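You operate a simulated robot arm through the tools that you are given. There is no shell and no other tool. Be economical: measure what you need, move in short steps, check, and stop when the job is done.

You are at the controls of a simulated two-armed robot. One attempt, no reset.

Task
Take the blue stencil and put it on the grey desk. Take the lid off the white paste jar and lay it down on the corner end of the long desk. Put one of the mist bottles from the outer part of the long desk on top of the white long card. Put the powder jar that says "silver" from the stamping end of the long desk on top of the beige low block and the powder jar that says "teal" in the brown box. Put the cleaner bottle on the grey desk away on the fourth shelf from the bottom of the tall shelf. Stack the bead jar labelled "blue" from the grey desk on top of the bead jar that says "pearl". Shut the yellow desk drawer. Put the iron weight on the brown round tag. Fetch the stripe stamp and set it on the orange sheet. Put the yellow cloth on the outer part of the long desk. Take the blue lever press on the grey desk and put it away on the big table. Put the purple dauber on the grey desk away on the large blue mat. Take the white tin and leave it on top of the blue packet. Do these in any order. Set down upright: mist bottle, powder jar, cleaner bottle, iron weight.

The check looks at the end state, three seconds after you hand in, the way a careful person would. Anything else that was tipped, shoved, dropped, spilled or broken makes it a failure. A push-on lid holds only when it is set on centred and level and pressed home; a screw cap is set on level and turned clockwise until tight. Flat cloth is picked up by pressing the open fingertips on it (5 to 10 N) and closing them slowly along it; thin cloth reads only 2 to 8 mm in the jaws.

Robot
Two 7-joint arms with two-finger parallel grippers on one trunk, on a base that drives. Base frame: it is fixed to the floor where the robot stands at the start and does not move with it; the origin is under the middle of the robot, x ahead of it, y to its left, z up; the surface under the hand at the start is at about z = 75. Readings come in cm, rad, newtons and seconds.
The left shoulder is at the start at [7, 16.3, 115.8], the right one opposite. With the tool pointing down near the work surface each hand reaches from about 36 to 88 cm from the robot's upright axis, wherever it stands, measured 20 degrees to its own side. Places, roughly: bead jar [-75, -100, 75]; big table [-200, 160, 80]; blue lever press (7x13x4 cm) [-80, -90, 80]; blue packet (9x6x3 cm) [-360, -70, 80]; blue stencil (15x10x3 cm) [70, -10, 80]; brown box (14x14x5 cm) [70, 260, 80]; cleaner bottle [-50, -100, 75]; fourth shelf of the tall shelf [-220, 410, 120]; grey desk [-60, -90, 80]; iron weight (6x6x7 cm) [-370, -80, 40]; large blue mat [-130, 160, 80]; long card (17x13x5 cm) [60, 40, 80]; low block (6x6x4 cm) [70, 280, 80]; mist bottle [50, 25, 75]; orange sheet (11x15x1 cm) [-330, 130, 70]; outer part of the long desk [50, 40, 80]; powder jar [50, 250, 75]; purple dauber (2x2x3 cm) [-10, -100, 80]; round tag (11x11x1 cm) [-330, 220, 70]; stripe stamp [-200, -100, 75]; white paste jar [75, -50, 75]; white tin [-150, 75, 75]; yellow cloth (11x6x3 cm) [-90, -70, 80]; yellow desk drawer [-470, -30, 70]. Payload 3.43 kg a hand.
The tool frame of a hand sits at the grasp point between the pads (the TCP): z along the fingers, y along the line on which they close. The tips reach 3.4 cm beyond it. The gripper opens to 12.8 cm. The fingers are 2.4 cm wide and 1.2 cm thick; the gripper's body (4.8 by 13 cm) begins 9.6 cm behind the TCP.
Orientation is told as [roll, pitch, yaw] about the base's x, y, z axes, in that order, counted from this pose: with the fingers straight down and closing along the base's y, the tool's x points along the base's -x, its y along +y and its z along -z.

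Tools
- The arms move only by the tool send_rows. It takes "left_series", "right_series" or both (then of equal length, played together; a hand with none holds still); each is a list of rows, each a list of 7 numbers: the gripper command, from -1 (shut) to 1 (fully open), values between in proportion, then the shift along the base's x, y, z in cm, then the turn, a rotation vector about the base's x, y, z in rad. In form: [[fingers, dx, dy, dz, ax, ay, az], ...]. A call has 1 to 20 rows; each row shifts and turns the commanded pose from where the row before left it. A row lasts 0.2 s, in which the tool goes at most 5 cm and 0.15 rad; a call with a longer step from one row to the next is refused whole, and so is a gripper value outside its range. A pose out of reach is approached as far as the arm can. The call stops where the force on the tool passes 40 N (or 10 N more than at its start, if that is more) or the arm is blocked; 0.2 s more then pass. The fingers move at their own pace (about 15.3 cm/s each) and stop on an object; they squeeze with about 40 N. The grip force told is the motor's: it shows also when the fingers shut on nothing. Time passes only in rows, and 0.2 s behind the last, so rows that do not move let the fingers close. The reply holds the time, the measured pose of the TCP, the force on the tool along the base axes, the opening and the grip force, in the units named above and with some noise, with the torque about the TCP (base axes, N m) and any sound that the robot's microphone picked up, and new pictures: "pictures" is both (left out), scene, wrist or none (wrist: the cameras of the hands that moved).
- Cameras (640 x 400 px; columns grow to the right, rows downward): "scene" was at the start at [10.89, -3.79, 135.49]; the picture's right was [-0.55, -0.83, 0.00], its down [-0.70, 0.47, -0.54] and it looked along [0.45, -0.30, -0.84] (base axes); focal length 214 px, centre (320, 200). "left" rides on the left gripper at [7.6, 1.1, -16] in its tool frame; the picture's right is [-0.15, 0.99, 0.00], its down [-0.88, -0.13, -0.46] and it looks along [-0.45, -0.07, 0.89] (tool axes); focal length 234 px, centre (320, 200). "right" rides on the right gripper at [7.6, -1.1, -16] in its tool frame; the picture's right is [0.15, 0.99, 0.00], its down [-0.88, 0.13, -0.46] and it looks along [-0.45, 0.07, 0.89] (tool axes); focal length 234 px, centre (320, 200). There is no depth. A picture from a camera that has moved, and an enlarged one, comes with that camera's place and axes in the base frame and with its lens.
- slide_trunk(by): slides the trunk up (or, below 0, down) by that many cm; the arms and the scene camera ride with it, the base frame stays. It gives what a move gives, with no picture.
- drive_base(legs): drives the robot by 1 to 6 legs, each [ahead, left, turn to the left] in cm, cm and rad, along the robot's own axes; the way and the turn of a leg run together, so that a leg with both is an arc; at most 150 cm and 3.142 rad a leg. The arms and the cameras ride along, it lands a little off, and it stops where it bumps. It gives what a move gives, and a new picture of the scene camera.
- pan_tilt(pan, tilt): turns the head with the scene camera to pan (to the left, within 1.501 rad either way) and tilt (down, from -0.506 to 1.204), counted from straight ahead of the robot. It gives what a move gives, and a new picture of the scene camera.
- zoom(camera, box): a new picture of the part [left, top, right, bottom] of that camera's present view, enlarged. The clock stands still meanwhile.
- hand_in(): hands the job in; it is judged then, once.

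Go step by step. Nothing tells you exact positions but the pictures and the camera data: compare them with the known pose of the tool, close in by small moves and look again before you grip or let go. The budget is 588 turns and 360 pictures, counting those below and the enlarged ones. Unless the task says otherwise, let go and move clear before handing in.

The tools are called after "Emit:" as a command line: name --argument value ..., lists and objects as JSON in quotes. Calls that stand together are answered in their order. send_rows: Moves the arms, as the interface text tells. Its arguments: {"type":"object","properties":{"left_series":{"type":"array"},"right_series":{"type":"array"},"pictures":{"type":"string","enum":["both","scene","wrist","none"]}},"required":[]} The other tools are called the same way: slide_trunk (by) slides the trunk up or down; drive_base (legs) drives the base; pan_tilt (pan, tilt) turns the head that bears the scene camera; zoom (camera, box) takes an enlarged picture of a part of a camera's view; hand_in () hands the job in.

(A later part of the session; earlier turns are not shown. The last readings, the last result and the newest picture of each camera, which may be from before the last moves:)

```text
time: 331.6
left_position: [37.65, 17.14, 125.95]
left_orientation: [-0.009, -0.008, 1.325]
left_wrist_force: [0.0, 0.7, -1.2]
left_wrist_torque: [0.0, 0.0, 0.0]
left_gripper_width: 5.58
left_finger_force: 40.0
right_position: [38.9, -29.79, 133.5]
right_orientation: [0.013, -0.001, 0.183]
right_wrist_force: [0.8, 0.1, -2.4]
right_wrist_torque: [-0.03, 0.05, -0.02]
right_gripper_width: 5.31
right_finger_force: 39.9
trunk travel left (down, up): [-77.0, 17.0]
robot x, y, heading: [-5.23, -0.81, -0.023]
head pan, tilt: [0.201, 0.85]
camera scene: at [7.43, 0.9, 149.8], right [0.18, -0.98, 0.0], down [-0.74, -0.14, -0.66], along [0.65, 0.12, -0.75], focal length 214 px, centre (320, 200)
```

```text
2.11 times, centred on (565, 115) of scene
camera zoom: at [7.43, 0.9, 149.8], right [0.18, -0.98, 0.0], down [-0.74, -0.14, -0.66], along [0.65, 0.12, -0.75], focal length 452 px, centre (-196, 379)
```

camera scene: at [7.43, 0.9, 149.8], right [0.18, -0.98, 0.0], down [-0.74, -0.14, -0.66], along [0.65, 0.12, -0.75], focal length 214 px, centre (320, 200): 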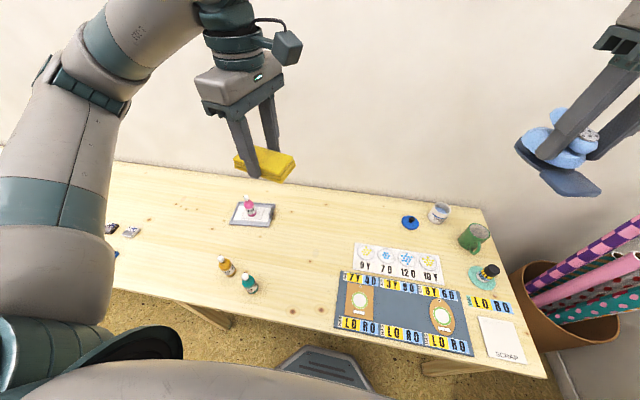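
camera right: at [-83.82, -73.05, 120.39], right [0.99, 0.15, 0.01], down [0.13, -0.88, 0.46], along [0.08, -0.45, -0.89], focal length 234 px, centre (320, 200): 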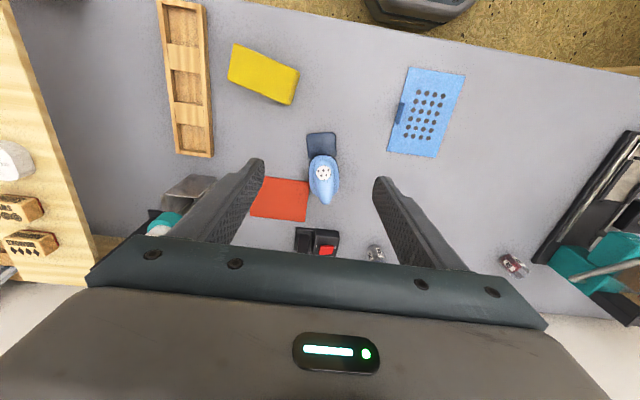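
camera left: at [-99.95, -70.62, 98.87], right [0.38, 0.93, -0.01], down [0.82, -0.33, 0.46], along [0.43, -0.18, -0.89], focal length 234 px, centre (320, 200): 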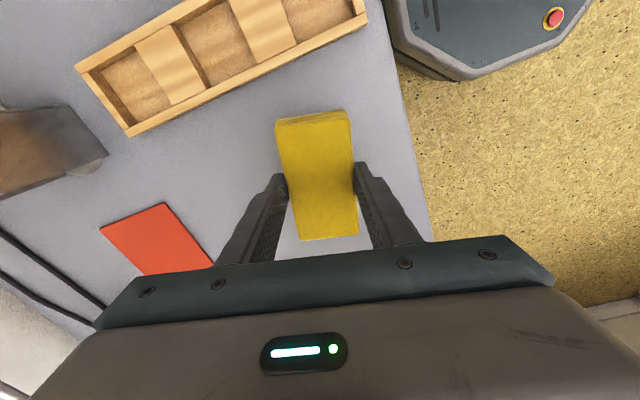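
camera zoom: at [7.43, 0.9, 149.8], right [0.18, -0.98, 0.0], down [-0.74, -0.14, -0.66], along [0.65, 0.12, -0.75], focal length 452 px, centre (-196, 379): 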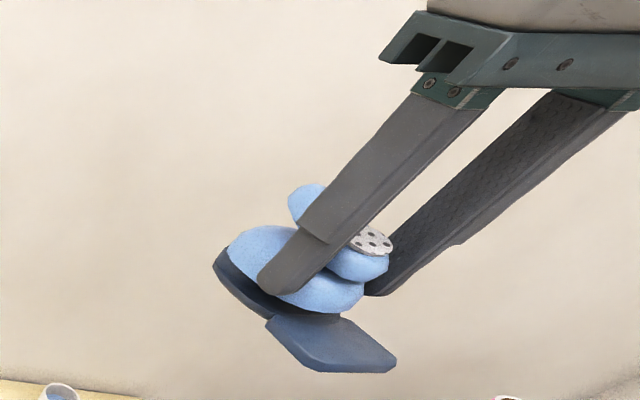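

The press is slowly slipping in the right hand. I'll set it down on the free spot where the stencil was and regrip it better.

Emit:
send_rows --right_series '[[-1, 3, 2.4, -1.5, 0, 0, 0], [-1, 3, 2.4, -1.5, 0, 0, 0], [-1, 3, 2.4, -1.5, 0, 0, 0], [-1, 3, 2.4, -1.5, 0, 0, 0], [-1, 3, 2.4, -1.5, 0, 0, 0], [-1, 3, 2.4, -1.5, 0, 0, 0], [-1, 3, 2.4, -2, 0, 0, 0], [-1, 0, 0, -4, 0, 0, 0], [-1, 0, 0, -4, 0, 0, 0], [-1, 0, 0, 0, 0, 0, 0]]' --pictures "both"

```text
time: 333.8
left_position: [37.61, 17.05, 126.15]
left_orientation: [-0.009, -0.008, 1.324]
left_wrist_force: [-0.4, 0.0, 0.2]
left_wrist_torque: [0.0, 0.0, 0.04]
left_gripper_width: 5.59
left_finger_force: 40.0
right_position: [54.33, -18.2, 117.69]
right_orientation: [0.013, -0.001, 0.183]
right_wrist_force: [0.7, 0.2, -3.1]
right_wrist_torque: [-0.02, 0.06, 0.0]
right_gripper_width: 5.26
right_finger_force: 39.8
right hand out of reach, approached as far as the arm can: row 5, 6, 7
trunk travel left (down, up): [-77.0, 17.0]
robot x, y, heading: [-5.34, -0.62, -0.012]
head pan, tilt: [0.201, 0.85]
camera scene: at [7.45, 0.83, 149.8], right [0.18, -0.98, 0.0], down [-0.74, -0.14, -0.66], along [0.65, 0.12, -0.75], focal length 214 px, centre (320, 200)
camera right: at [47.23, -20.83, 133.64], right [-0.32, 0.95, 0.01], down [0.84, 0.28, 0.46], along [0.43, 0.16, -0.89], focal length 234 px, centre (320, 200)
```

scene: 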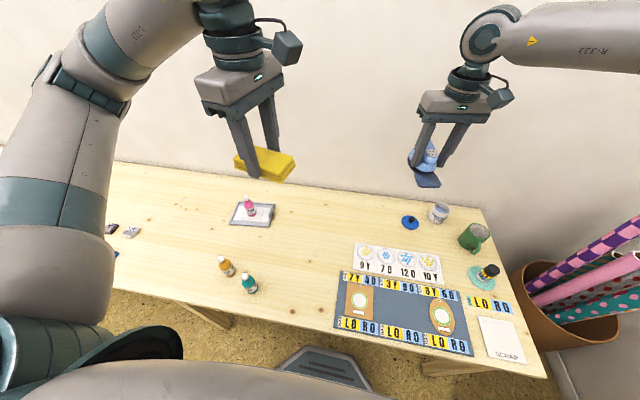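
right: 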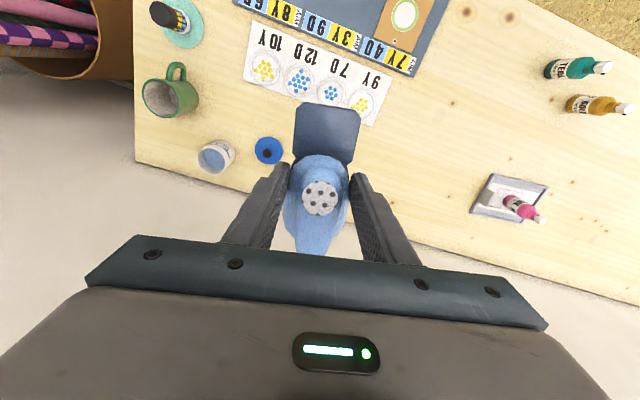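

Emit:
drive_base --legs '[[4, 21, 0]]'

Emit:
slide_trunk --by -15

Emit:
send_rows --right_series '[[-1, 0, 0, -4, 0, 0, 0], [-1, 0, 0, -4, 0, 0, 0], [-1, 0, 0, -3, 0, 0, 0], [-1, 0, 0, 0, 0, 0, 0]]' --pictures "both"

```text
time: 335.4
left_position: [42.18, 37.45, 126.06]
left_orientation: [-0.01, -0.008, 1.32]
left_wrist_force: [-0.1, -0.7, -1.0]
left_wrist_torque: [0.03, 0.0, 0.01]
left_gripper_width: 5.57
left_finger_force: 40.0
right_position: [58.78, 2.0, 117.68]
right_orientation: [0.014, 0.001, 0.178]
right_wrist_force: [-0.9, 0.6, -2.0]
right_wrist_torque: [-0.01, 0.07, 0.02]
right_gripper_width: 5.27
right_finger_force: 40.3
trunk travel left (down, up): [-77.0, 17.0]
robot x, y, heading: [-0.86, 20.01, -0.025]
head pan, tilt: [0.201, 0.85]
camera scene: at [11.99, 21.22, 149.8], right [0.18, -0.98, 0.0], down [-0.74, -0.13, -0.66], along [0.65, 0.12, -0.75], focal length 214 px, centre (320, 200)
```

scene: 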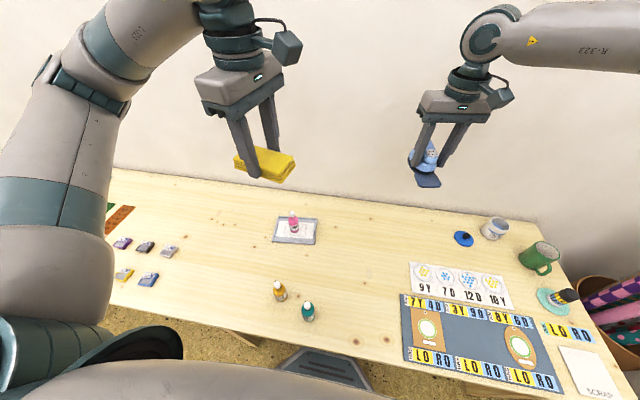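

```text
time: 337.2
left_position: [42.28, 37.55, 111.08]
left_orientation: [-0.009, -0.006, 1.32]
left_wrist_force: [-0.3, -0.1, -1.2]
left_wrist_torque: [-0.01, 0.0, 0.01]
left_gripper_width: 5.61
left_finger_force: 40.0
right_position: [58.77, 2.2, 102.72]
right_orientation: [0.011, -0.002, 0.178]
right_wrist_force: [-1.3, -0.1, -1.6]
right_wrist_torque: [-0.01, 0.05, -0.02]
right_gripper_width: 5.26
right_finger_force: 39.9
trunk travel left (down, up): [-62.0, 32.0]
robot x, y, heading: [-0.59, 20.07, -0.025]
head pan, tilt: [0.201, 0.85]
```

```text
time: 338.2
left_position: [42.31, 37.58, 110.95]
left_orientation: [-0.009, -0.006, 1.32]
left_wrist_force: [0.6, -0.5, -0.1]
left_wrist_torque: [0.03, -0.01, 0.03]
left_gripper_width: 5.59
left_finger_force: 40.4
right_position: [57.79, 0.7, 92.31]
right_orientation: [0.014, -0.002, 0.178]
right_wrist_force: [-0.2, 0.6, -2.4]
right_wrist_torque: [-0.04, 0.06, 0.02]
right_gripper_width: 5.26
right_finger_force: 40.0
right hand out of reach, approached as far as the arm can: row 2, 3
trunk travel left (down, up): [-62.0, 32.0]
robot x, y, heading: [-0.99, 20.39, -0.023]
head pan, tilt: [0.201, 0.85]
camera scene: at [12.02, 21.43, 134.79], right [0.18, -0.98, 0.0], down [-0.74, -0.13, -0.66], along [0.65, 0.12, -0.75], focal length 214 px, centre (320, 200)
camera right: at [50.64, -1.82, 108.31], right [-0.32, 0.95, 0.01], down [0.84, 0.28, 0.46], along [0.43, 0.16, -0.89], focal length 234 px, centre (320, 200)
```

scene: 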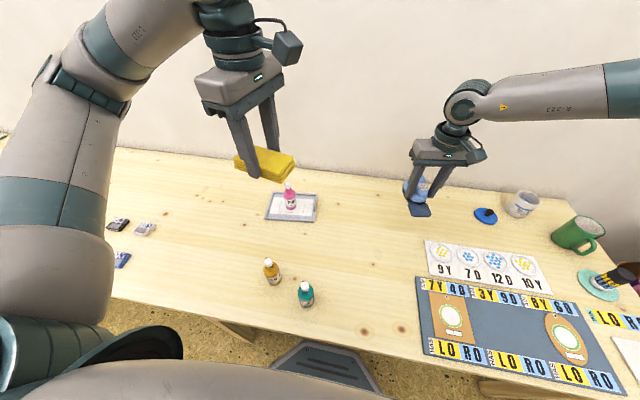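
right: 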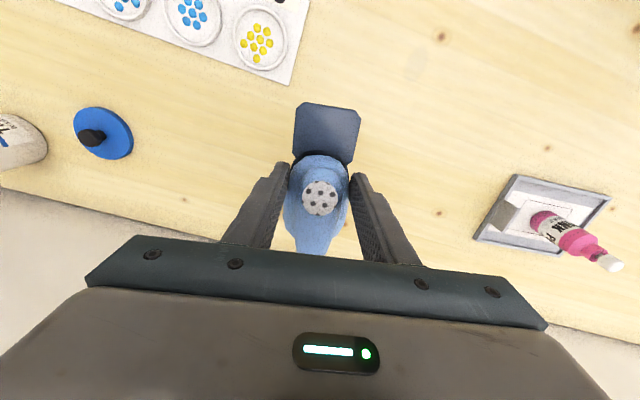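

Emit:
slide_trunk --by -9

Emit:
send_rows --right_series '[[-1, 0, 0, -0.5, 0, 0, 0], [-1, 0, 0, -0.5, 0, 0, 0], [-1, 0, 0, 0, 0, 0, 0]]' --pictures "none"

Emit:
zoom --camera "scene" --box '[380, 100, 500, 200]'

```text
time: 339.4
left_position: [42.26, 37.59, 102.01]
left_orientation: [-0.01, -0.008, 1.321]
left_wrist_force: [-0.5, -0.1, -0.5]
left_wrist_torque: [-0.02, -0.02, 0.0]
left_gripper_width: 5.6
left_finger_force: 40.4
right_position: [57.58, 0.81, 83.41]
right_orientation: [0.013, -0.002, 0.177]
right_wrist_force: [-1.0, -0.3, -2.6]
right_wrist_torque: [0.0, 0.06, 0.02]
right_gripper_width: 5.26
right_finger_force: 40.0
trunk travel left (down, up): [-53.0, 41.0]
robot x, y, heading: [-0.73, 20.29, -0.024]
head pan, tilt: [0.201, 0.85]
```

```text
time: 340.2
left_position: [42.2, 37.57, 102.02]
left_orientation: [-0.008, -0.006, 1.319]
left_wrist_force: [-0.9, 0.4, 0.0]
left_wrist_torque: [0.01, 0.01, 0.02]
left_gripper_width: 5.58
left_finger_force: 39.7
right_position: [57.63, 0.67, 82.48]
right_orientation: [0.015, -0.002, 0.178]
right_wrist_force: [0.0, -0.3, -1.7]
right_wrist_torque: [-0.03, 0.05, 0.0]
right_gripper_width: 5.27
right_finger_force: 39.7
trunk travel left (down, up): [-53.0, 41.0]
robot x, y, heading: [-0.97, 19.97, -0.021]
head pan, tilt: [0.201, 0.85]
```

```text
4.00 times, centred on (440, 150) of scene
camera zoom: at [12.02, 21.42, 125.79], right [0.18, -0.98, 0.0], down [-0.74, -0.13, -0.66], along [0.65, 0.12, -0.75], focal length 858 px, centre (-160, 400)
```

zoom: 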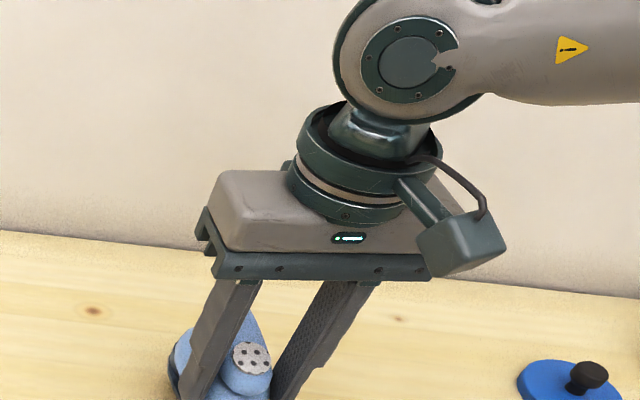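

Continuing down in small steps to contact.

Emit:
send_rows --right_series '[[-1, 0, 0, -0.5, 0, 0, 0], [-1, 0, 0, -0.4, 0, 0, 0], [-1, 0, 0, -0.3, 0, 0, 0], [-1, 0, 0, 0, 0, 0, 0]]' --pictures "none"

Emit:
zoom --camera "scene" --box '[380, 160, 480, 240]'

```text
time: 341.2
left_position: [42.37, 37.43, 101.86]
left_orientation: [-0.008, -0.007, 1.319]
left_wrist_force: [0.7, 0.3, -0.1]
left_wrist_torque: [-0.03, -0.02, -0.03]
left_gripper_width: 5.59
left_finger_force: 40.4
right_position: [57.35, 0.26, 81.51]
right_orientation: [0.015, -0.001, 0.178]
right_wrist_force: [0.0, 0.2, -2.4]
right_wrist_torque: [0.0, 0.05, 0.01]
right_gripper_width: 5.25
right_finger_force: 39.9
right hand out of reach, approached as far as the arm can: row 1, 3
trunk travel left (down, up): [-53.0, 41.0]
robot x, y, heading: [-0.67, 20.11, -0.025]
head pan, tilt: [0.201, 0.85]
```

```text
5.00 times, centred on (430, 200) of scene
camera zoom: at [12.02, 21.42, 125.79], right [0.18, -0.98, 0.0], down [-0.74, -0.13, -0.66], along [0.65, 0.12, -0.75], focal length 1072 px, centre (-230, 200)
```

zoom: 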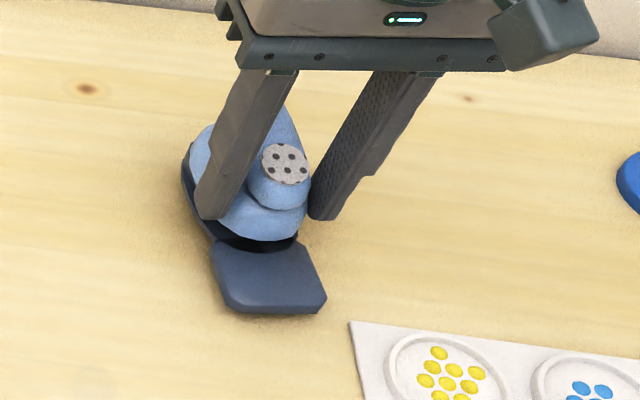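

Emit:
slide_trunk --by -0.6

Emit:
slide_trunk --by -0.4

```text
time: 341.8
left_position: [42.38, 37.51, 101.44]
left_orientation: [-0.007, -0.005, 1.321]
left_wrist_force: [0.3, 0.1, -0.5]
left_wrist_torque: [-0.02, -0.02, 0.02]
left_gripper_width: 5.59
left_finger_force: 40.2
right_position: [57.32, 0.32, 80.91]
right_orientation: [0.016, -0.001, 0.178]
right_wrist_force: [-0.3, -0.8, -2.2]
right_wrist_torque: [-0.03, 0.03, 0.02]
right_gripper_width: 5.25
right_finger_force: 39.5
trunk travel left (down, up): [-52.4, 41.6]
robot x, y, heading: [-0.78, 19.93, -0.027]
head pan, tilt: [0.201, 0.85]
```

```text
time: 342.3
left_position: [42.13, 37.56, 101.03]
left_orientation: [-0.01, -0.008, 1.32]
left_wrist_force: [0.4, 0.3, -0.5]
left_wrist_torque: [-0.02, -0.01, 0.0]
left_gripper_width: 5.56
left_finger_force: 39.4
right_position: [57.38, 0.17, 80.65]
right_orientation: [0.016, -0.004, 0.177]
right_wrist_force: [-1.4, -1.2, 6.4]
right_wrist_torque: [-0.27, -0.52, -0.08]
right_gripper_width: 5.27
right_finger_force: 39.8
trunk travel left (down, up): [-52.0, 42.0]
robot x, y, heading: [-0.96, 20.23, -0.019]
head pan, tilt: [0.201, 0.85]
```

The press rests on the desk; I open the right hand. Then the left hand brings the cloth to [46,57].

Emit:
send_rows --right_series '[[0, 0, 0, 0, 0, 0, 0], [0.4, 0, 0, 0, 0, 0, 0], [0.4, 0, 0, 0, 0, 0, 0], [0.4, 0, 0, 0, 0, 0, 0], [0.4, 0, 0, 0, 0, 0, 0], [0.4, 0, 0, 0, 0, 0, 0], [0.4, 0, 0, 0, 0, 0, 0], [0.4, 0, 0, 0, 0, 0, 0], [0.4, 0, 0, 0, 0, 0, 0]]' --left_series '[[-1, 0.8, 4, 0, 0, 0, 0], [-1, 0.8, 4, 0, 0, 0, 0], [-1, 0.8, 4, 0, 0, 0, 0], [-1, 0.8, 4, 0, 0, 0, 0], [-1, 0.8, 3.4, -1, 0, 0, 0], [-1, 0, 0, -4, 0, 0, 0], [-1, 0, 0, -4, 0, 0, 0], [-1, 0, 0, -3, 0, 0, 0], [-1, 0, 0, 0, 0, 0, 0]]' --pictures "both"

```text
time: 344.3
left_position: [46.34, 57.05, 88.96]
left_orientation: [-0.008, -0.008, 1.319]
left_wrist_force: [0.2, -0.8, -0.2]
left_wrist_torque: [0.02, 0.02, -0.04]
left_gripper_width: 5.61
left_finger_force: 39.6
right_position: [57.27, 0.22, 80.46]
right_orientation: [0.018, -0.002, 0.178]
right_wrist_force: [0.2, -0.1, 0.2]
right_wrist_torque: [-0.01, 0.01, -0.01]
right_gripper_width: 8.97
right_finger_force: 0.0
trunk travel left (down, up): [-52.0, 42.0]
robot x, y, heading: [-0.85, 20.22, -0.02]
head pan, tilt: [0.201, 0.85]
camera scene: at [11.97, 21.42, 124.8], right [0.18, -0.98, 0.0], down [-0.74, -0.13, -0.66], along [0.65, 0.12, -0.75], focal length 214 px, centre (320, 200)
camera right: at [50.19, -2.43, 96.42], right [-0.32, 0.95, 0.01], down [0.84, 0.28, 0.46], along [0.43, 0.16, -0.89], focal length 234 px, centre (320, 200)
camera left: at [43.05, 49.93, 104.92], right [-0.92, 0.39, -0.01], down [0.34, 0.82, 0.46], along [0.19, 0.42, -0.89], focal length 234 px, centre (320, 200)
```

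scene: 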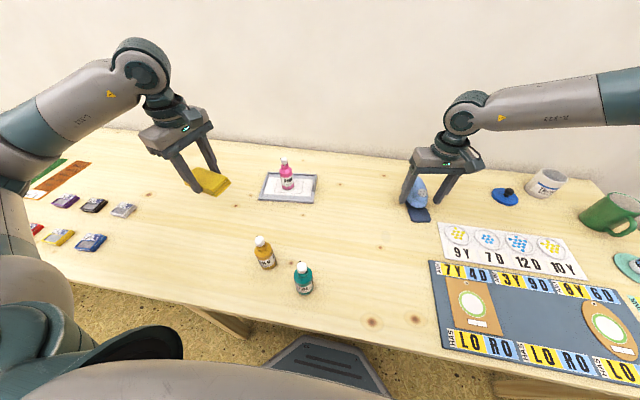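
right: 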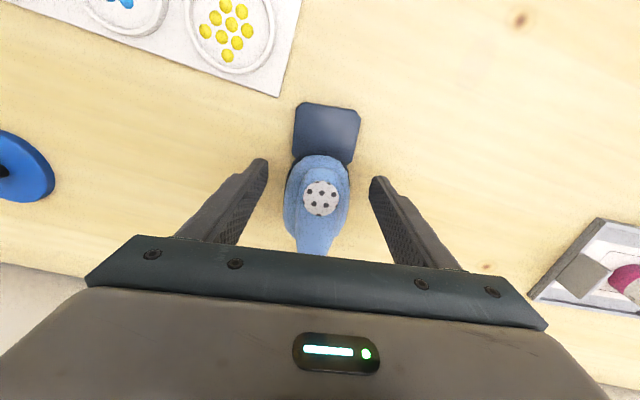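
left: 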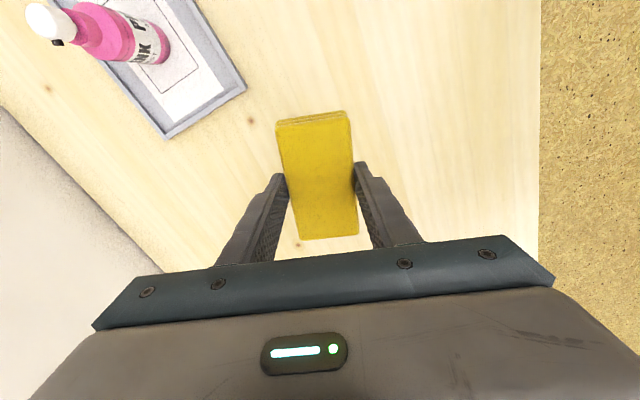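

Emit:
send_rows --left_series '[[-1, 0, 0, -4, 0, 0, 0], [-1, 0, 0, -3, 0, 0, 0], [-1, 0, 0, -2, 0, 0, 0], [-1, 0, 0, -0.6, 0, 0, 0], [-1, 0, 0, -0.3, 0, 0, 0], [-1, 0, 0, 0, 0, 0, 0]]' --pictures "none"

Emit:
zoom --camera "scene" --box '[0, 120, 340, 310]'

```text
time: 345.7
left_position: [46.26, 56.89, 79.18]
left_orientation: [-0.01, -0.007, 1.319]
left_wrist_force: [-0.4, 0.1, -1.5]
left_wrist_torque: [-0.02, 0.01, 0.03]
left_gripper_width: 5.58
left_finger_force: 40.2
right_position: [57.35, 0.17, 80.44]
right_orientation: [0.015, -0.002, 0.178]
right_wrist_force: [-0.1, -0.1, 0.3]
right_wrist_torque: [-0.01, -0.03, 0.01]
right_gripper_width: 8.94
right_finger_force: 0.0
trunk travel left (down, up): [-52.0, 42.0]
robot x, y, heading: [-0.58, 20.15, -0.023]
head pan, tilt: [0.201, 0.85]
```

```text
1.88 times, centred on (170, 215) of scene
camera zoom: at [11.99, 21.43, 124.79], right [0.18, -0.98, 0.0], down [-0.74, -0.13, -0.66], along [0.65, 0.12, -0.75], focal length 404 px, centre (602, 172)
```

zoom: 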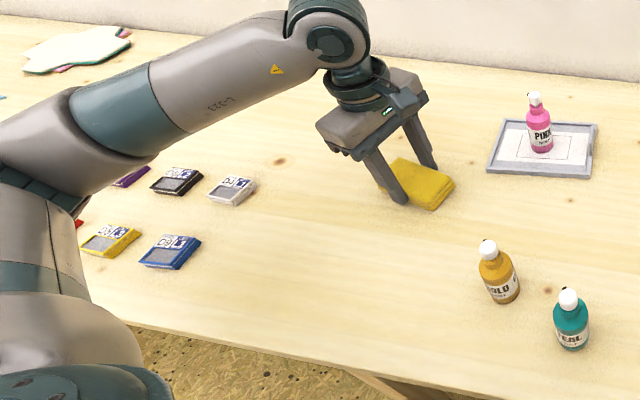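

Emit:
send_rows --left_series '[[-1, 0, 0, -0.25, 0, 0, 0], [-0.5, 0, 0, 0, 0, 0, 0], [0, 0, 0, 0, 0, 0, 0], [0.4, 0, 0, 0, 0, 0, 0], [0.4, 0, 0, 1, 0, 0, 0], [0.4, 0, 0, 4, 0, 0, 0], [0.4, 0, 0, 4.5, 0, 0, 0], [0.4, 0, 0, 4.5, 0, 0, 0], [0.4, 0, 0, 4.5, 0, 0, 0], [0.4, 0, 0, 4.5, 0, 0, 0], [0.4, -2, 0, 4, 0, 0, 0]]' --pictures "scene"

Emit:
slide_trunk --by -1.5

Emit:
zoom --camera "right" --box '[200, 60, 440, 240]'

```text
time: 348.1
left_position: [44.09, 57.03, 105.91]
left_orientation: [-0.008, -0.007, 1.321]
left_wrist_force: [-0.7, 0.3, -0.4]
left_wrist_torque: [0.03, -0.01, -0.01]
left_gripper_width: 8.95
left_finger_force: 0.1
right_position: [57.3, 0.07, 80.56]
right_orientation: [0.015, -0.003, 0.178]
right_wrist_force: [-1.0, 0.1, -0.1]
right_wrist_torque: [0.01, -0.04, -0.01]
right_gripper_width: 8.94
right_finger_force: 0.1
trunk travel left (down, up): [-52.0, 42.0]
robot x, y, heading: [-0.9, 20.2, -0.024]
head pan, tilt: [0.201, 0.85]
camera scene: at [11.81, 21.37, 124.81], right [0.18, -0.98, 0.0], down [-0.74, -0.13, -0.66], along [0.65, 0.12, -0.75], focal length 214 px, centre (320, 200)
```

scene: 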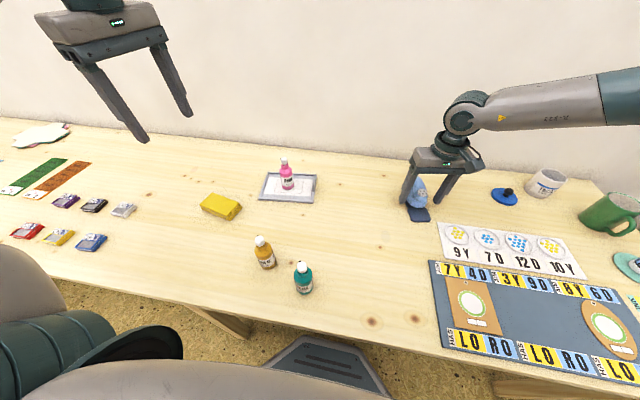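

```text
time: 348.7
left_position: [44.1, 57.23, 104.42]
left_orientation: [-0.008, -0.007, 1.319]
left_wrist_force: [-0.5, -0.2, -0.6]
left_wrist_torque: [-0.01, -0.01, -0.01]
left_gripper_width: 8.98
left_finger_force: 0.1
right_position: [57.4, 0.29, 79.11]
right_orientation: [0.016, -0.002, 0.18]
right_wrist_force: [0.1, -0.4, -0.3]
right_wrist_torque: [0.01, -0.02, 0.0]
right_gripper_width: 8.95
right_finger_force: 0.0
trunk travel left (down, up): [-50.5, 43.5]
robot x, y, heading: [-0.66, 20.15, -0.022]
head pan, tilt: [0.201, 0.85]
```

```text
2.22 times, centred on (320, 150) of right
camera zoom: at [50.2, -2.41, 94.92], right [-0.32, 0.95, 0.01], down [0.84, 0.28, 0.46], along [0.43, 0.16, -0.89], focal length 520 px, centre (320, 311)
```

zoom: 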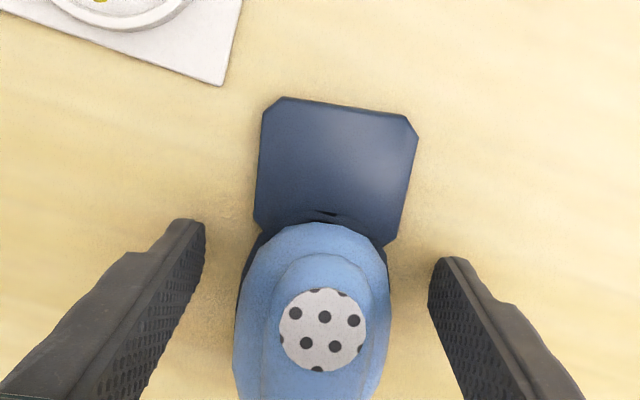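

Cloth is down. I shift the right hand 1.5 cm toward the middle of the press body and close, lower than before.

Emit:
send_rows --right_series '[[0.4, 0.8, 0.3, 0, 0, 0, 0], [0.4, 0.6, 0.2, 0, 0, 0, 0], [0.4, 0, 0, 0, 0, 0, 0], [-1, 0, 0, 0, 0, 0, 0], [-1, 0, 0, 0, 0, 0, 0], [-1, 0, 0, 0, 0, 0, 0]]' --pictures "wrist"

```text
time: 350.1
left_position: [44.31, 57.09, 104.45]
left_orientation: [-0.01, -0.006, 1.319]
left_wrist_force: [0.4, -0.2, -0.9]
left_wrist_torque: [0.02, -0.03, -0.02]
left_gripper_width: 8.94
left_finger_force: 0.0
right_position: [58.15, 0.07, 79.44]
right_orientation: [0.017, -0.005, 0.178]
right_wrist_force: [0.9, 0.9, 1.5]
right_wrist_torque: [-0.04, -0.09, 0.07]
right_gripper_width: 6.07
right_finger_force: 39.8
right hand out of reach, approached as far as the arm can: row 1, 2
trunk travel left (down, up): [-50.5, 43.5]
robot x, y, heading: [-0.81, 20.14, -0.024]
head pan, tilt: [0.201, 0.85]
camera right: at [51.01, -2.7, 95.35], right [-0.32, 0.95, 0.02], down [0.84, 0.28, 0.46], along [0.43, 0.16, -0.89], focal length 234 px, centre (320, 200)
```

right: 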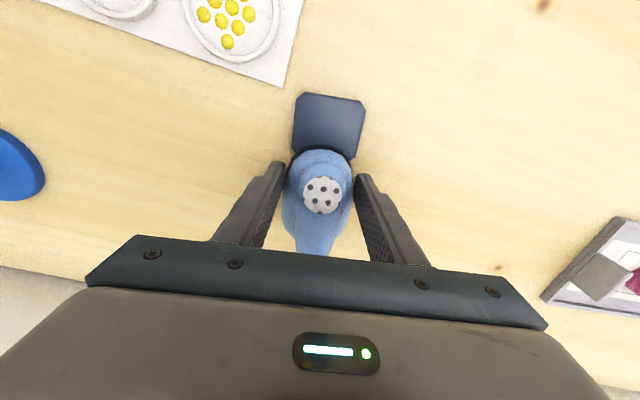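

Emit:
send_rows --right_series '[[-1, -0.5, -0.2, 1, 0, 0, 0], [-1, -1, -0.5, 3, 0, 0, 0], [-1, -2, -1, 4, 0, 0, 0], [-1, -2, -1, 4, 0, 0, 0], [-1, -2, -1, 4, 0, 0, 0], [-1, -2, -1, 4, 0, 0, 0], [-1, -2, -1, 4, 0, 0, 0], [-1, -3, -2, 3, 0, 0, 0], [-1, -3, -2, 0, 0, 0, 0]]' --pictures "wrist"

Emit:
zoom --camera "right" --box '[220, 60, 420, 240]'

```text
time: 352.1
left_position: [44.14, 57.03, 104.44]
left_orientation: [-0.009, -0.01, 1.321]
left_wrist_force: [0.0, -0.4, 0.2]
left_wrist_torque: [0.02, -0.04, 0.0]
left_gripper_width: 8.96
left_finger_force: 0.0
right_position: [40.86, -9.99, 106.52]
right_orientation: [0.017, -0.003, 0.177]
right_wrist_force: [0.2, -0.3, -2.2]
right_wrist_torque: [-0.01, 0.01, 0.02]
right_gripper_width: 6.08
right_finger_force: 40.0
trunk travel left (down, up): [-50.5, 43.5]
robot x, y, heading: [-0.84, 19.85, -0.024]
head pan, tilt: [0.201, 0.85]
camera right: at [33.61, -12.65, 122.41], right [-0.32, 0.95, 0.02], down [0.84, 0.28, 0.46], along [0.43, 0.16, -0.89], focal length 234 px, centre (320, 200)
```

right: 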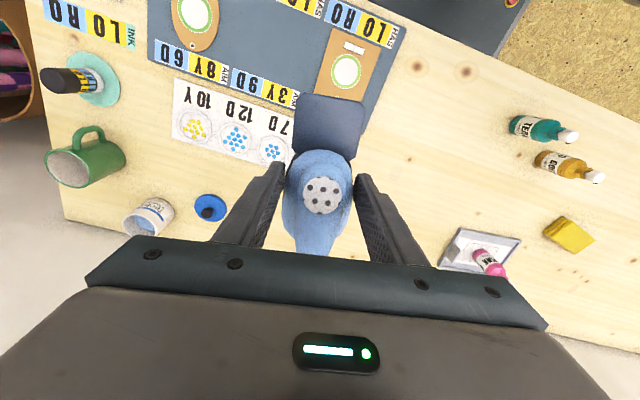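

```text
2.22 times, centred on (320, 150) of right
camera zoom: at [33.61, -12.65, 122.41], right [-0.32, 0.95, 0.02], down [0.84, 0.28, 0.46], along [0.43, 0.16, -0.89], focal length 520 px, centre (320, 311)
```

zoom: 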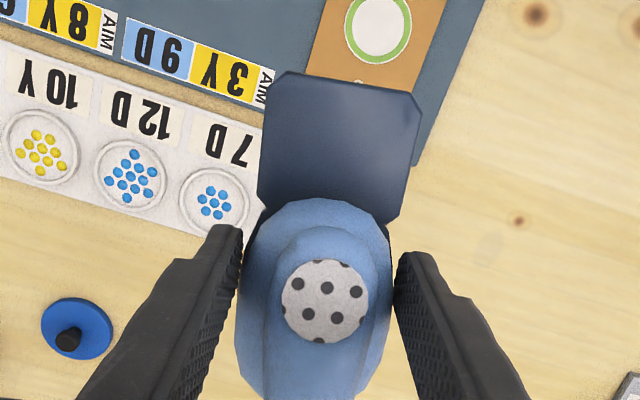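

The press is held firmly now. I drive to the big table's free wood area near [-115,109].

Emit:
drive_base --legs '[[-50, 0, 0], [0, 0, 1.58], [60, 0, 0], [0, 0, 1.58]]'

Emit:
pan_tilt --pan -0.15 --tilt 0.75

```text
time: 365.9
left_position: [-93.37, 39.09, 104.28]
left_orientation: [-0.01, -0.008, -1.715]
left_wrist_force: [0.0, -0.1, 0.6]
left_wrist_torque: [0.02, -0.03, 0.02]
left_gripper_width: 8.97
left_finger_force: 0.0
right_position: [-97.15, 106.09, 106.42]
right_orientation: [0.015, -0.002, -2.857]
right_wrist_force: [-0.2, 0.7, -1.9]
right_wrist_torque: [0.03, -0.04, 0.0]
right_gripper_width: 6.07
right_finger_force: 40.4
trunk travel left (down, up): [-50.5, 43.5]
robot x, y, heading: [-52.47, 80.98, -3.059]
head pan, tilt: [0.201, 0.85]
camera scene: at [-65.05, 78.24, 123.29], right [-0.28, 0.96, 0.0], down [0.72, 0.21, -0.66], along [-0.63, -0.19, -0.75], focal length 214 px, centre (320, 200)
```

scene: 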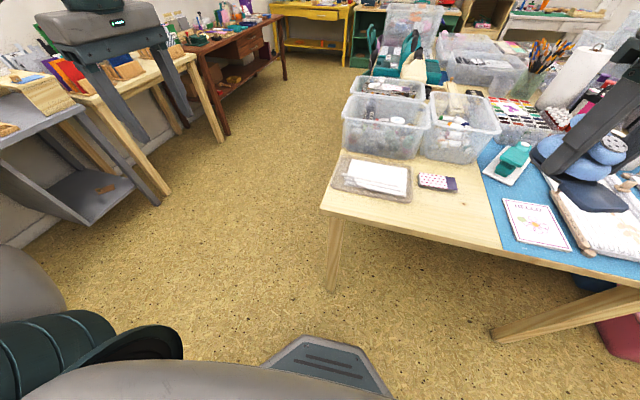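

```text
time: 366.8
left_position: [-93.47, 39.06, 104.44]
left_orientation: [-0.009, -0.007, -1.713]
left_wrist_force: [0.7, -0.3, 0.1]
left_wrist_torque: [0.0, -0.03, 0.01]
left_gripper_width: 8.97
left_finger_force: 0.1
right_position: [-97.27, 106.0, 106.41]
right_orientation: [0.015, -0.002, -2.855]
right_wrist_force: [-1.0, -0.3, -2.9]
right_wrist_torque: [0.03, -0.06, -0.01]
right_gripper_width: 6.09
right_finger_force: 40.1
trunk travel left (down, up): [-50.5, 43.5]
robot x, y, heading: [-52.48, 80.68, -3.057]
head pan, tilt: [-0.15, 0.75]
camera scene: at [-65.82, 80.99, 124.09], right [0.06, 1.0, 0.0], down [0.68, -0.04, -0.73], along [-0.73, 0.05, -0.68], focal length 214 px, centre (320, 200)
```

scene: 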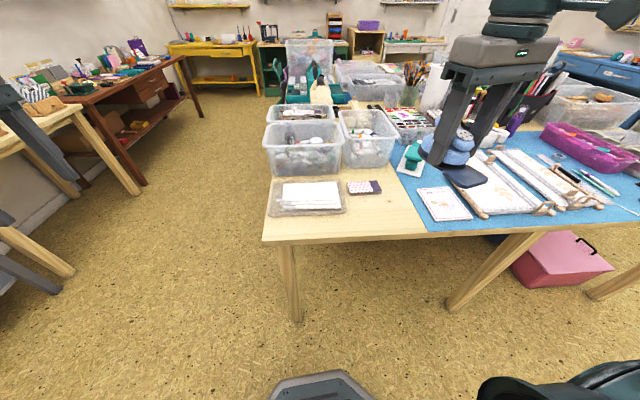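

Free wood lies around x −103…−117, y 94…112. I move the press over [-112,104.5] and lower.

Emit:
send_rows --right_series '[[-1, -3.7, -0.4, -3, 0, 0, 0], [-1, -3.7, -0.4, -3, 0, 0, 0], [-1, -3.7, -0.4, -3, 0, 0, 0], [-1, -3.7, -0.4, -3, 0, 0, 0], [-1, 0, 0, -3, 0, 0, 0], [-1, 0, 0, 0, 0, 0, 0]]' --pictures "both"

```text
time: 368.1
left_position: [-93.45, 39.05, 104.41]
left_orientation: [-0.008, -0.006, -1.714]
left_wrist_force: [-0.9, 0.0, 0.7]
left_wrist_torque: [-0.03, 0.01, -0.02]
left_gripper_width: 8.96
left_finger_force: 0.1
right_position: [-112.25, 104.43, 91.38]
right_orientation: [0.015, -0.001, -2.855]
right_wrist_force: [0.8, 1.1, -2.3]
right_wrist_torque: [0.04, -0.07, -0.03]
right_gripper_width: 6.08
right_finger_force: 39.8
trunk travel left (down, up): [-50.5, 43.5]
robot x, y, heading: [-52.56, 80.67, -3.056]
head pan, tilt: [-0.15, 0.75]
camera scene: at [-65.84, 80.95, 124.09], right [0.07, 1.0, 0.0], down [0.68, -0.04, -0.73], along [-0.73, 0.05, -0.68], focal length 214 px, centre (320, 200)
camera right: at [-105.2, 107.94, 107.42], right [0.42, -0.91, 0.01], down [-0.81, -0.37, 0.46], along [-0.41, -0.2, -0.89], focal length 234 px, centre (320, 200)
```

scene: 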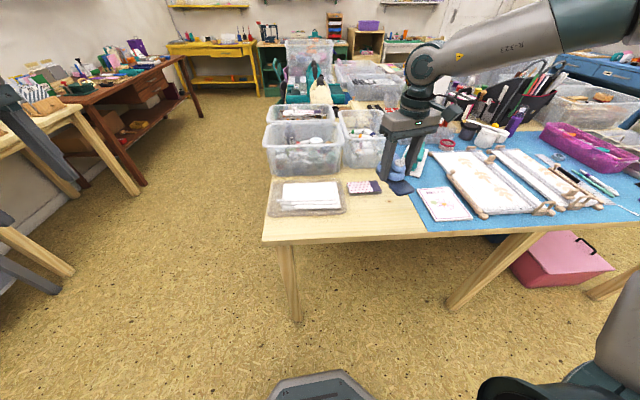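
right: 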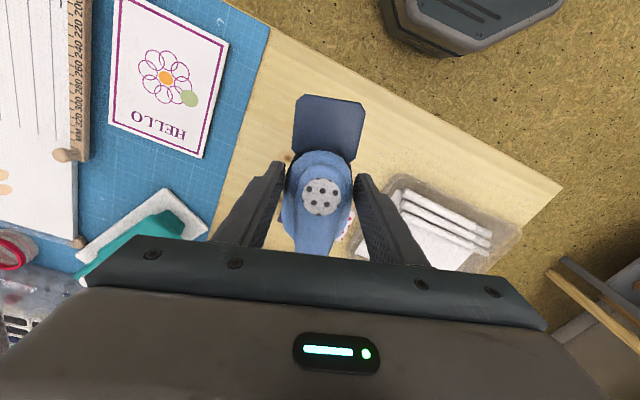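

Landing area is clear. Lowering.

Emit:
send_rows --right_series '[[-1, 0, 0, -4, 0, 0, 0], [-1, 0, 0, -4, 0, 0, 0], [-1, 0, 0, -3, 0, 0, 0], [-1, 0, 0, -0.4, 0, 0, 0], [-1, 0, 0, -0.3, 0, 0, 0], [-1, 0, 0, 0, 0, 0, 0]]' --pictures "wrist"

```text
time: 369.6
left_position: [-93.38, 39.14, 104.32]
left_orientation: [-0.009, -0.006, -1.714]
left_wrist_force: [-0.9, 1.0, -0.4]
left_wrist_torque: [0.02, 0.0, -0.04]
left_gripper_width: 8.96
left_finger_force: 0.0
right_position: [-112.0, 104.5, 79.79]
right_orientation: [0.015, -0.002, -2.857]
right_wrist_force: [-0.6, -0.3, -3.2]
right_wrist_torque: [0.0, -0.03, -0.03]
right_gripper_width: 6.07
right_finger_force: 39.5
trunk travel left (down, up): [-50.5, 43.5]
robot x, y, heading: [-52.75, 80.84, -3.061]
head pan, tilt: [-0.15, 0.75]
camera right: at [-104.96, 108.01, 95.66], right [0.42, -0.91, 0.02], down [-0.81, -0.37, 0.46], along [-0.41, -0.21, -0.89], focal length 234 px, centre (320, 200)
```

right: 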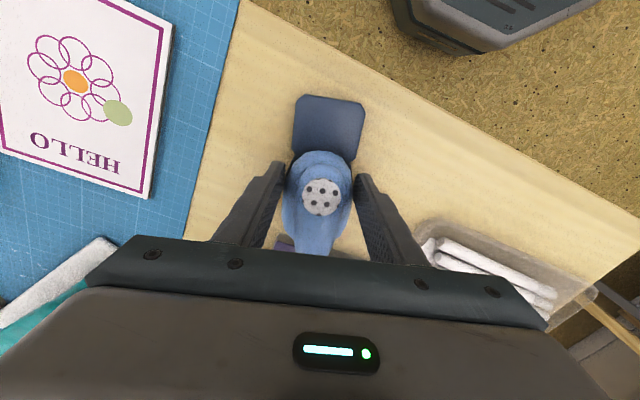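

I shift 1.2 cm toward the table edge to keep clear of the pouch, then set down and release.

Emit:
send_rows --right_series '[[-1, 1.2, 0.3, 0, 0, 0, 0], [-1, 0, 0, -0.25, 0, 0, 0], [-1, 0, 0, -0.2, 0, 0, 0], [-1, 0, 0, -0.2, 0, 0, 0], [-1, 0, 0, 0, 0, 0, 0]]' --pictures "none"

```text
time: 370.8
left_position: [-93.23, 39.05, 104.56]
left_orientation: [-0.01, -0.008, -1.715]
left_wrist_force: [0.4, 0.4, -0.3]
left_wrist_torque: [-0.01, -0.01, 0.0]
left_gripper_width: 8.94
left_finger_force: 0.1
right_position: [-110.69, 104.8, 79.34]
right_orientation: [0.014, -0.007, -2.856]
right_wrist_force: [0.6, 6.1, 25.8]
right_wrist_torque: [1.15, -0.19, -0.05]
right_gripper_width: 6.07
right_finger_force: 39.7
trunk travel left (down, up): [-50.5, 43.5]
robot x, y, heading: [-52.86, 80.66, -3.056]
head pan, tilt: [-0.15, 0.75]
```

Emit:
send_rows --right_series '[[-1, 0, 0, 0.2, 0, 0, 0], [0, 0, 0, 0, 0, 0, 0], [0.3, 0, 0, 0, 0, 0, 0], [0.3, 0, 0, 1, 0, 0, 0], [0.3, 0, 0, 4, 0, 0, 0], [0.3, 0, 0, 4.5, 0, 0, 0], [0.3, 0, 0, 4.5, 0, 0, 0], [0.3, 0, 0, 4.5, 0, 0, 0], [0.3, 0, 0, 4.5, 0, 0, 0], [0.3, 3, 0, 3, 0, 0, 0]]' --pictures "both"

Emit:
zoom --camera "scene" --box '[250, 90, 450, 250]'

```text
time: 372.9
left_position: [-93.31, 39.13, 104.49]
left_orientation: [-0.01, -0.009, -1.715]
left_wrist_force: [1.6, 1.1, 0.3]
left_wrist_torque: [-0.02, 0.06, -0.03]
left_gripper_width: 8.96
left_finger_force: 0.0
right_position: [-107.69, 104.92, 105.57]
right_orientation: [0.015, -0.003, -2.856]
right_wrist_force: [0.1, -0.5, 0.1]
right_wrist_torque: [-0.01, 0.02, -0.01]
right_gripper_width: 8.31
right_finger_force: 0.1
trunk travel left (down, up): [-50.5, 43.5]
robot x, y, heading: [-52.65, 80.52, -3.056]
head pan, tilt: [-0.15, 0.75]
camera scene: at [-65.59, 81.04, 124.12], right [0.07, 1.0, 0.0], down [0.68, -0.04, -0.73], along [-0.73, 0.05, -0.68], focal length 214 px, centre (320, 200)
camera right: at [-100.64, 108.38, 121.59], right [0.42, -0.91, 0.01], down [-0.81, -0.37, 0.46], along [-0.41, -0.21, -0.89], focal length 234 px, centre (320, 200)
```

scene: 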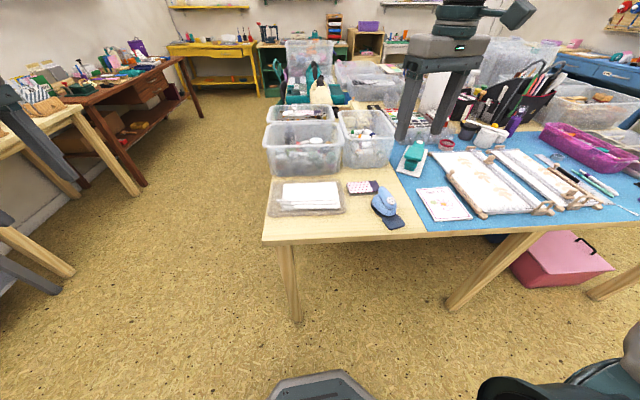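
right: 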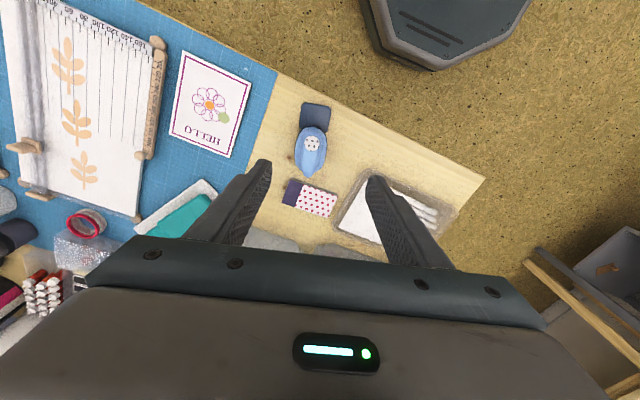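

```text
2.50 times, centred on (350, 170) of scene
camera zoom: at [-65.59, 81.04, 124.12], right [0.07, 1.0, 0.0], down [0.68, -0.04, -0.73], along [-0.73, 0.05, -0.68], focal length 536 px, centre (245, 275)
```

zoom: 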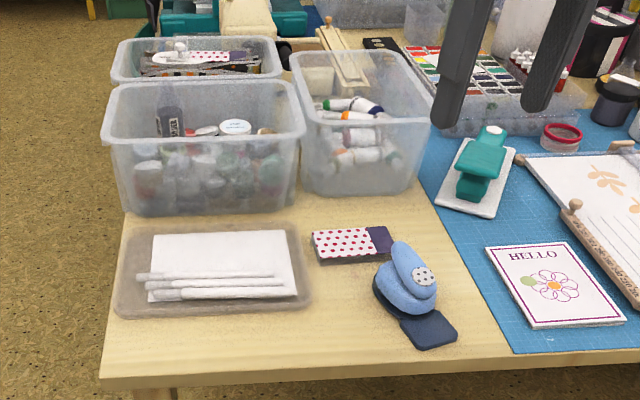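

The press lies on the big table. Now I look for the white tin near [-150,75], probably in the first clear box.

Emit:
zoom --camera "scene" --box '[255, 95, 350, 180]'

Emit:
slide_trunk --by 35

Emit:
pan_tilt --pan 0.05 --tilt 0.75

Emit:
zoom --camera "scene" --box '[260, 90, 400, 200]'

```text
4.71 times, centred on (302, 138) of scene
camera zoom: at [-65.59, 81.04, 124.12], right [0.07, 1.0, 0.0], down [0.68, -0.04, -0.73], along [-0.73, 0.05, -0.68], focal length 1009 px, centre (402, 494)
```

zoom: 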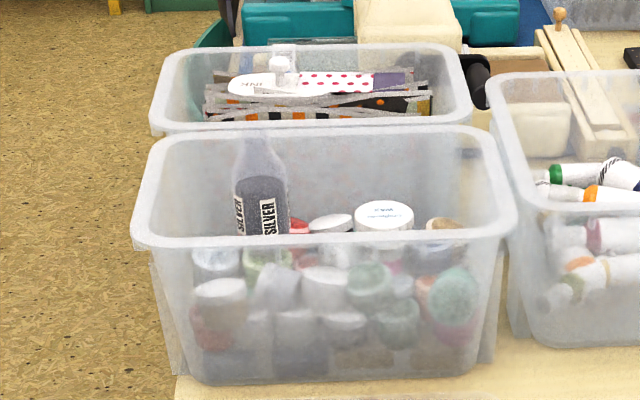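

```text
time: 376.4
left_position: [-93.41, 39.21, 139.46]
left_orientation: [-0.008, -0.006, -1.713]
left_wrist_force: [0.4, 0.3, -0.1]
left_wrist_torque: [0.0, 0.01, -0.01]
left_gripper_width: 8.98
left_finger_force: 0.0
right_position: [-107.93, 104.69, 140.52]
right_orientation: [0.017, -0.001, -2.855]
right_wrist_force: [0.2, -0.4, -0.3]
right_wrist_torque: [-0.01, 0.02, 0.0]
right_gripper_width: 8.33
right_finger_force: 0.1
trunk travel left (down, up): [-85.5, 8.5]
robot x, y, heading: [-52.54, 80.66, -3.055]
head pan, tilt: [-0.15, 0.75]
```

```text
time: 377.1
left_position: [-93.38, 39.06, 139.33]
left_orientation: [-0.009, -0.008, -1.715]
left_wrist_force: [-0.1, 0.7, 0.2]
left_wrist_torque: [-0.03, 0.0, -0.01]
left_gripper_width: 8.95
left_finger_force: 0.0
right_position: [-107.89, 104.74, 140.47]
right_orientation: [0.015, -0.001, -2.855]
right_wrist_force: [0.4, 0.3, -0.5]
right_wrist_torque: [0.02, 0.01, -0.01]
right_gripper_width: 8.3
right_finger_force: 0.1
trunk travel left (down, up): [-85.5, 8.5]
robot x, y, heading: [-52.63, 81.01, -3.06]
head pan, tilt: [0.051, 0.75]
camera scene: at [-65.76, 79.32, 159.1], right [-0.13, 0.99, 0.0], down [0.68, 0.09, -0.73], along [-0.72, -0.1, -0.68], focal length 214 px, centre (320, 200)
```

scene: 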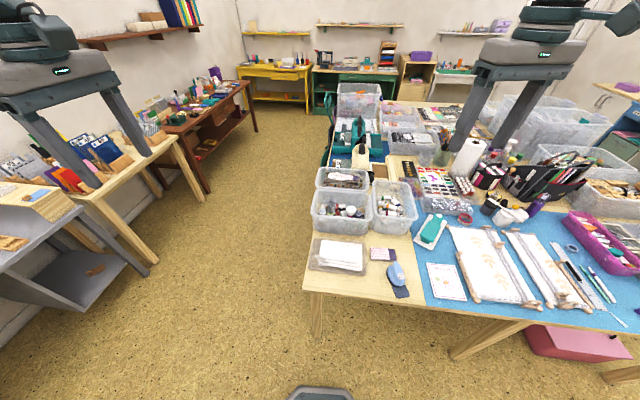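

```text
3.64 times, centred on (330, 145) of scene
camera zoom: at [-65.76, 79.32, 159.1], right [-0.13, 0.99, 0.0], down [0.68, 0.09, -0.73], along [-0.72, -0.1, -0.68], focal length 780 px, centre (284, 400)
```

zoom: 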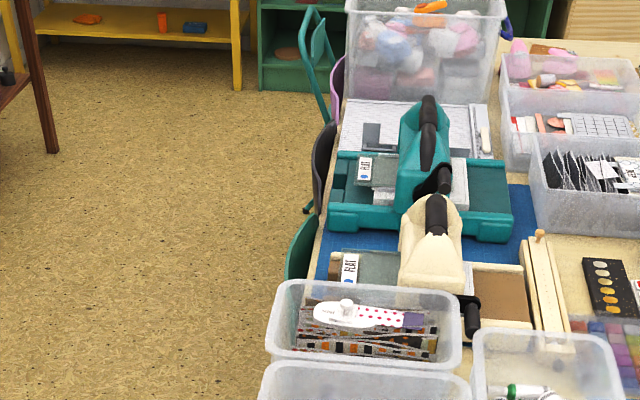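

Emit:
zoom --camera "scene" --box '[300, 160, 420, 240]'

Emit:
zoom --camera "scene" --box '[310, 180, 375, 235]'

```text
5.00 times, centred on (360, 200) of scene
camera zoom: at [-65.76, 79.32, 159.1], right [-0.13, 0.99, 0.0], down [0.68, 0.09, -0.73], along [-0.72, -0.1, -0.68], focal length 1072 px, centre (120, 200)
```

zoom: 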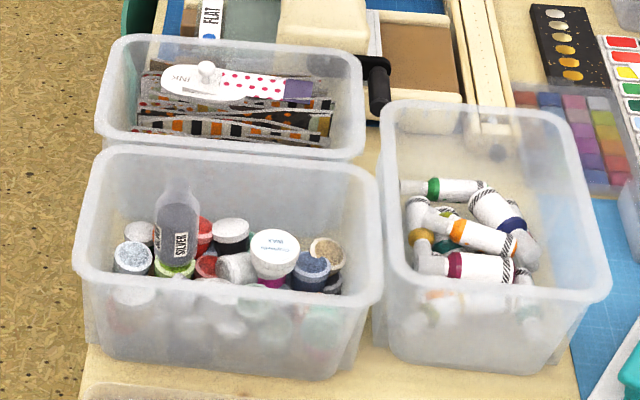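

```text
7.27 times, centred on (342, 208) of scene
camera zoom: at [-65.76, 79.32, 159.1], right [-0.13, 0.99, 0.0], down [0.68, 0.09, -0.73], along [-0.72, -0.1, -0.68], focal length 1560 px, centre (156, 146)
```

zoom: 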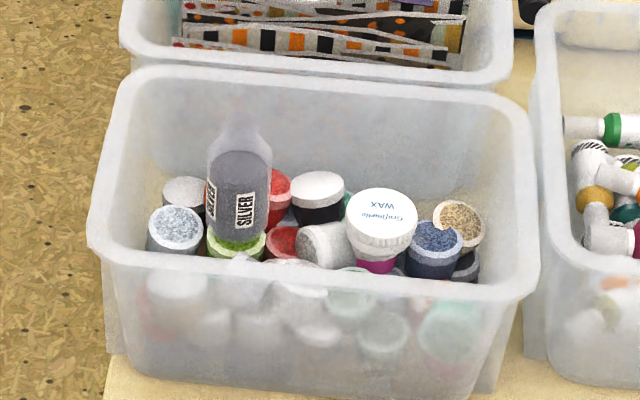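

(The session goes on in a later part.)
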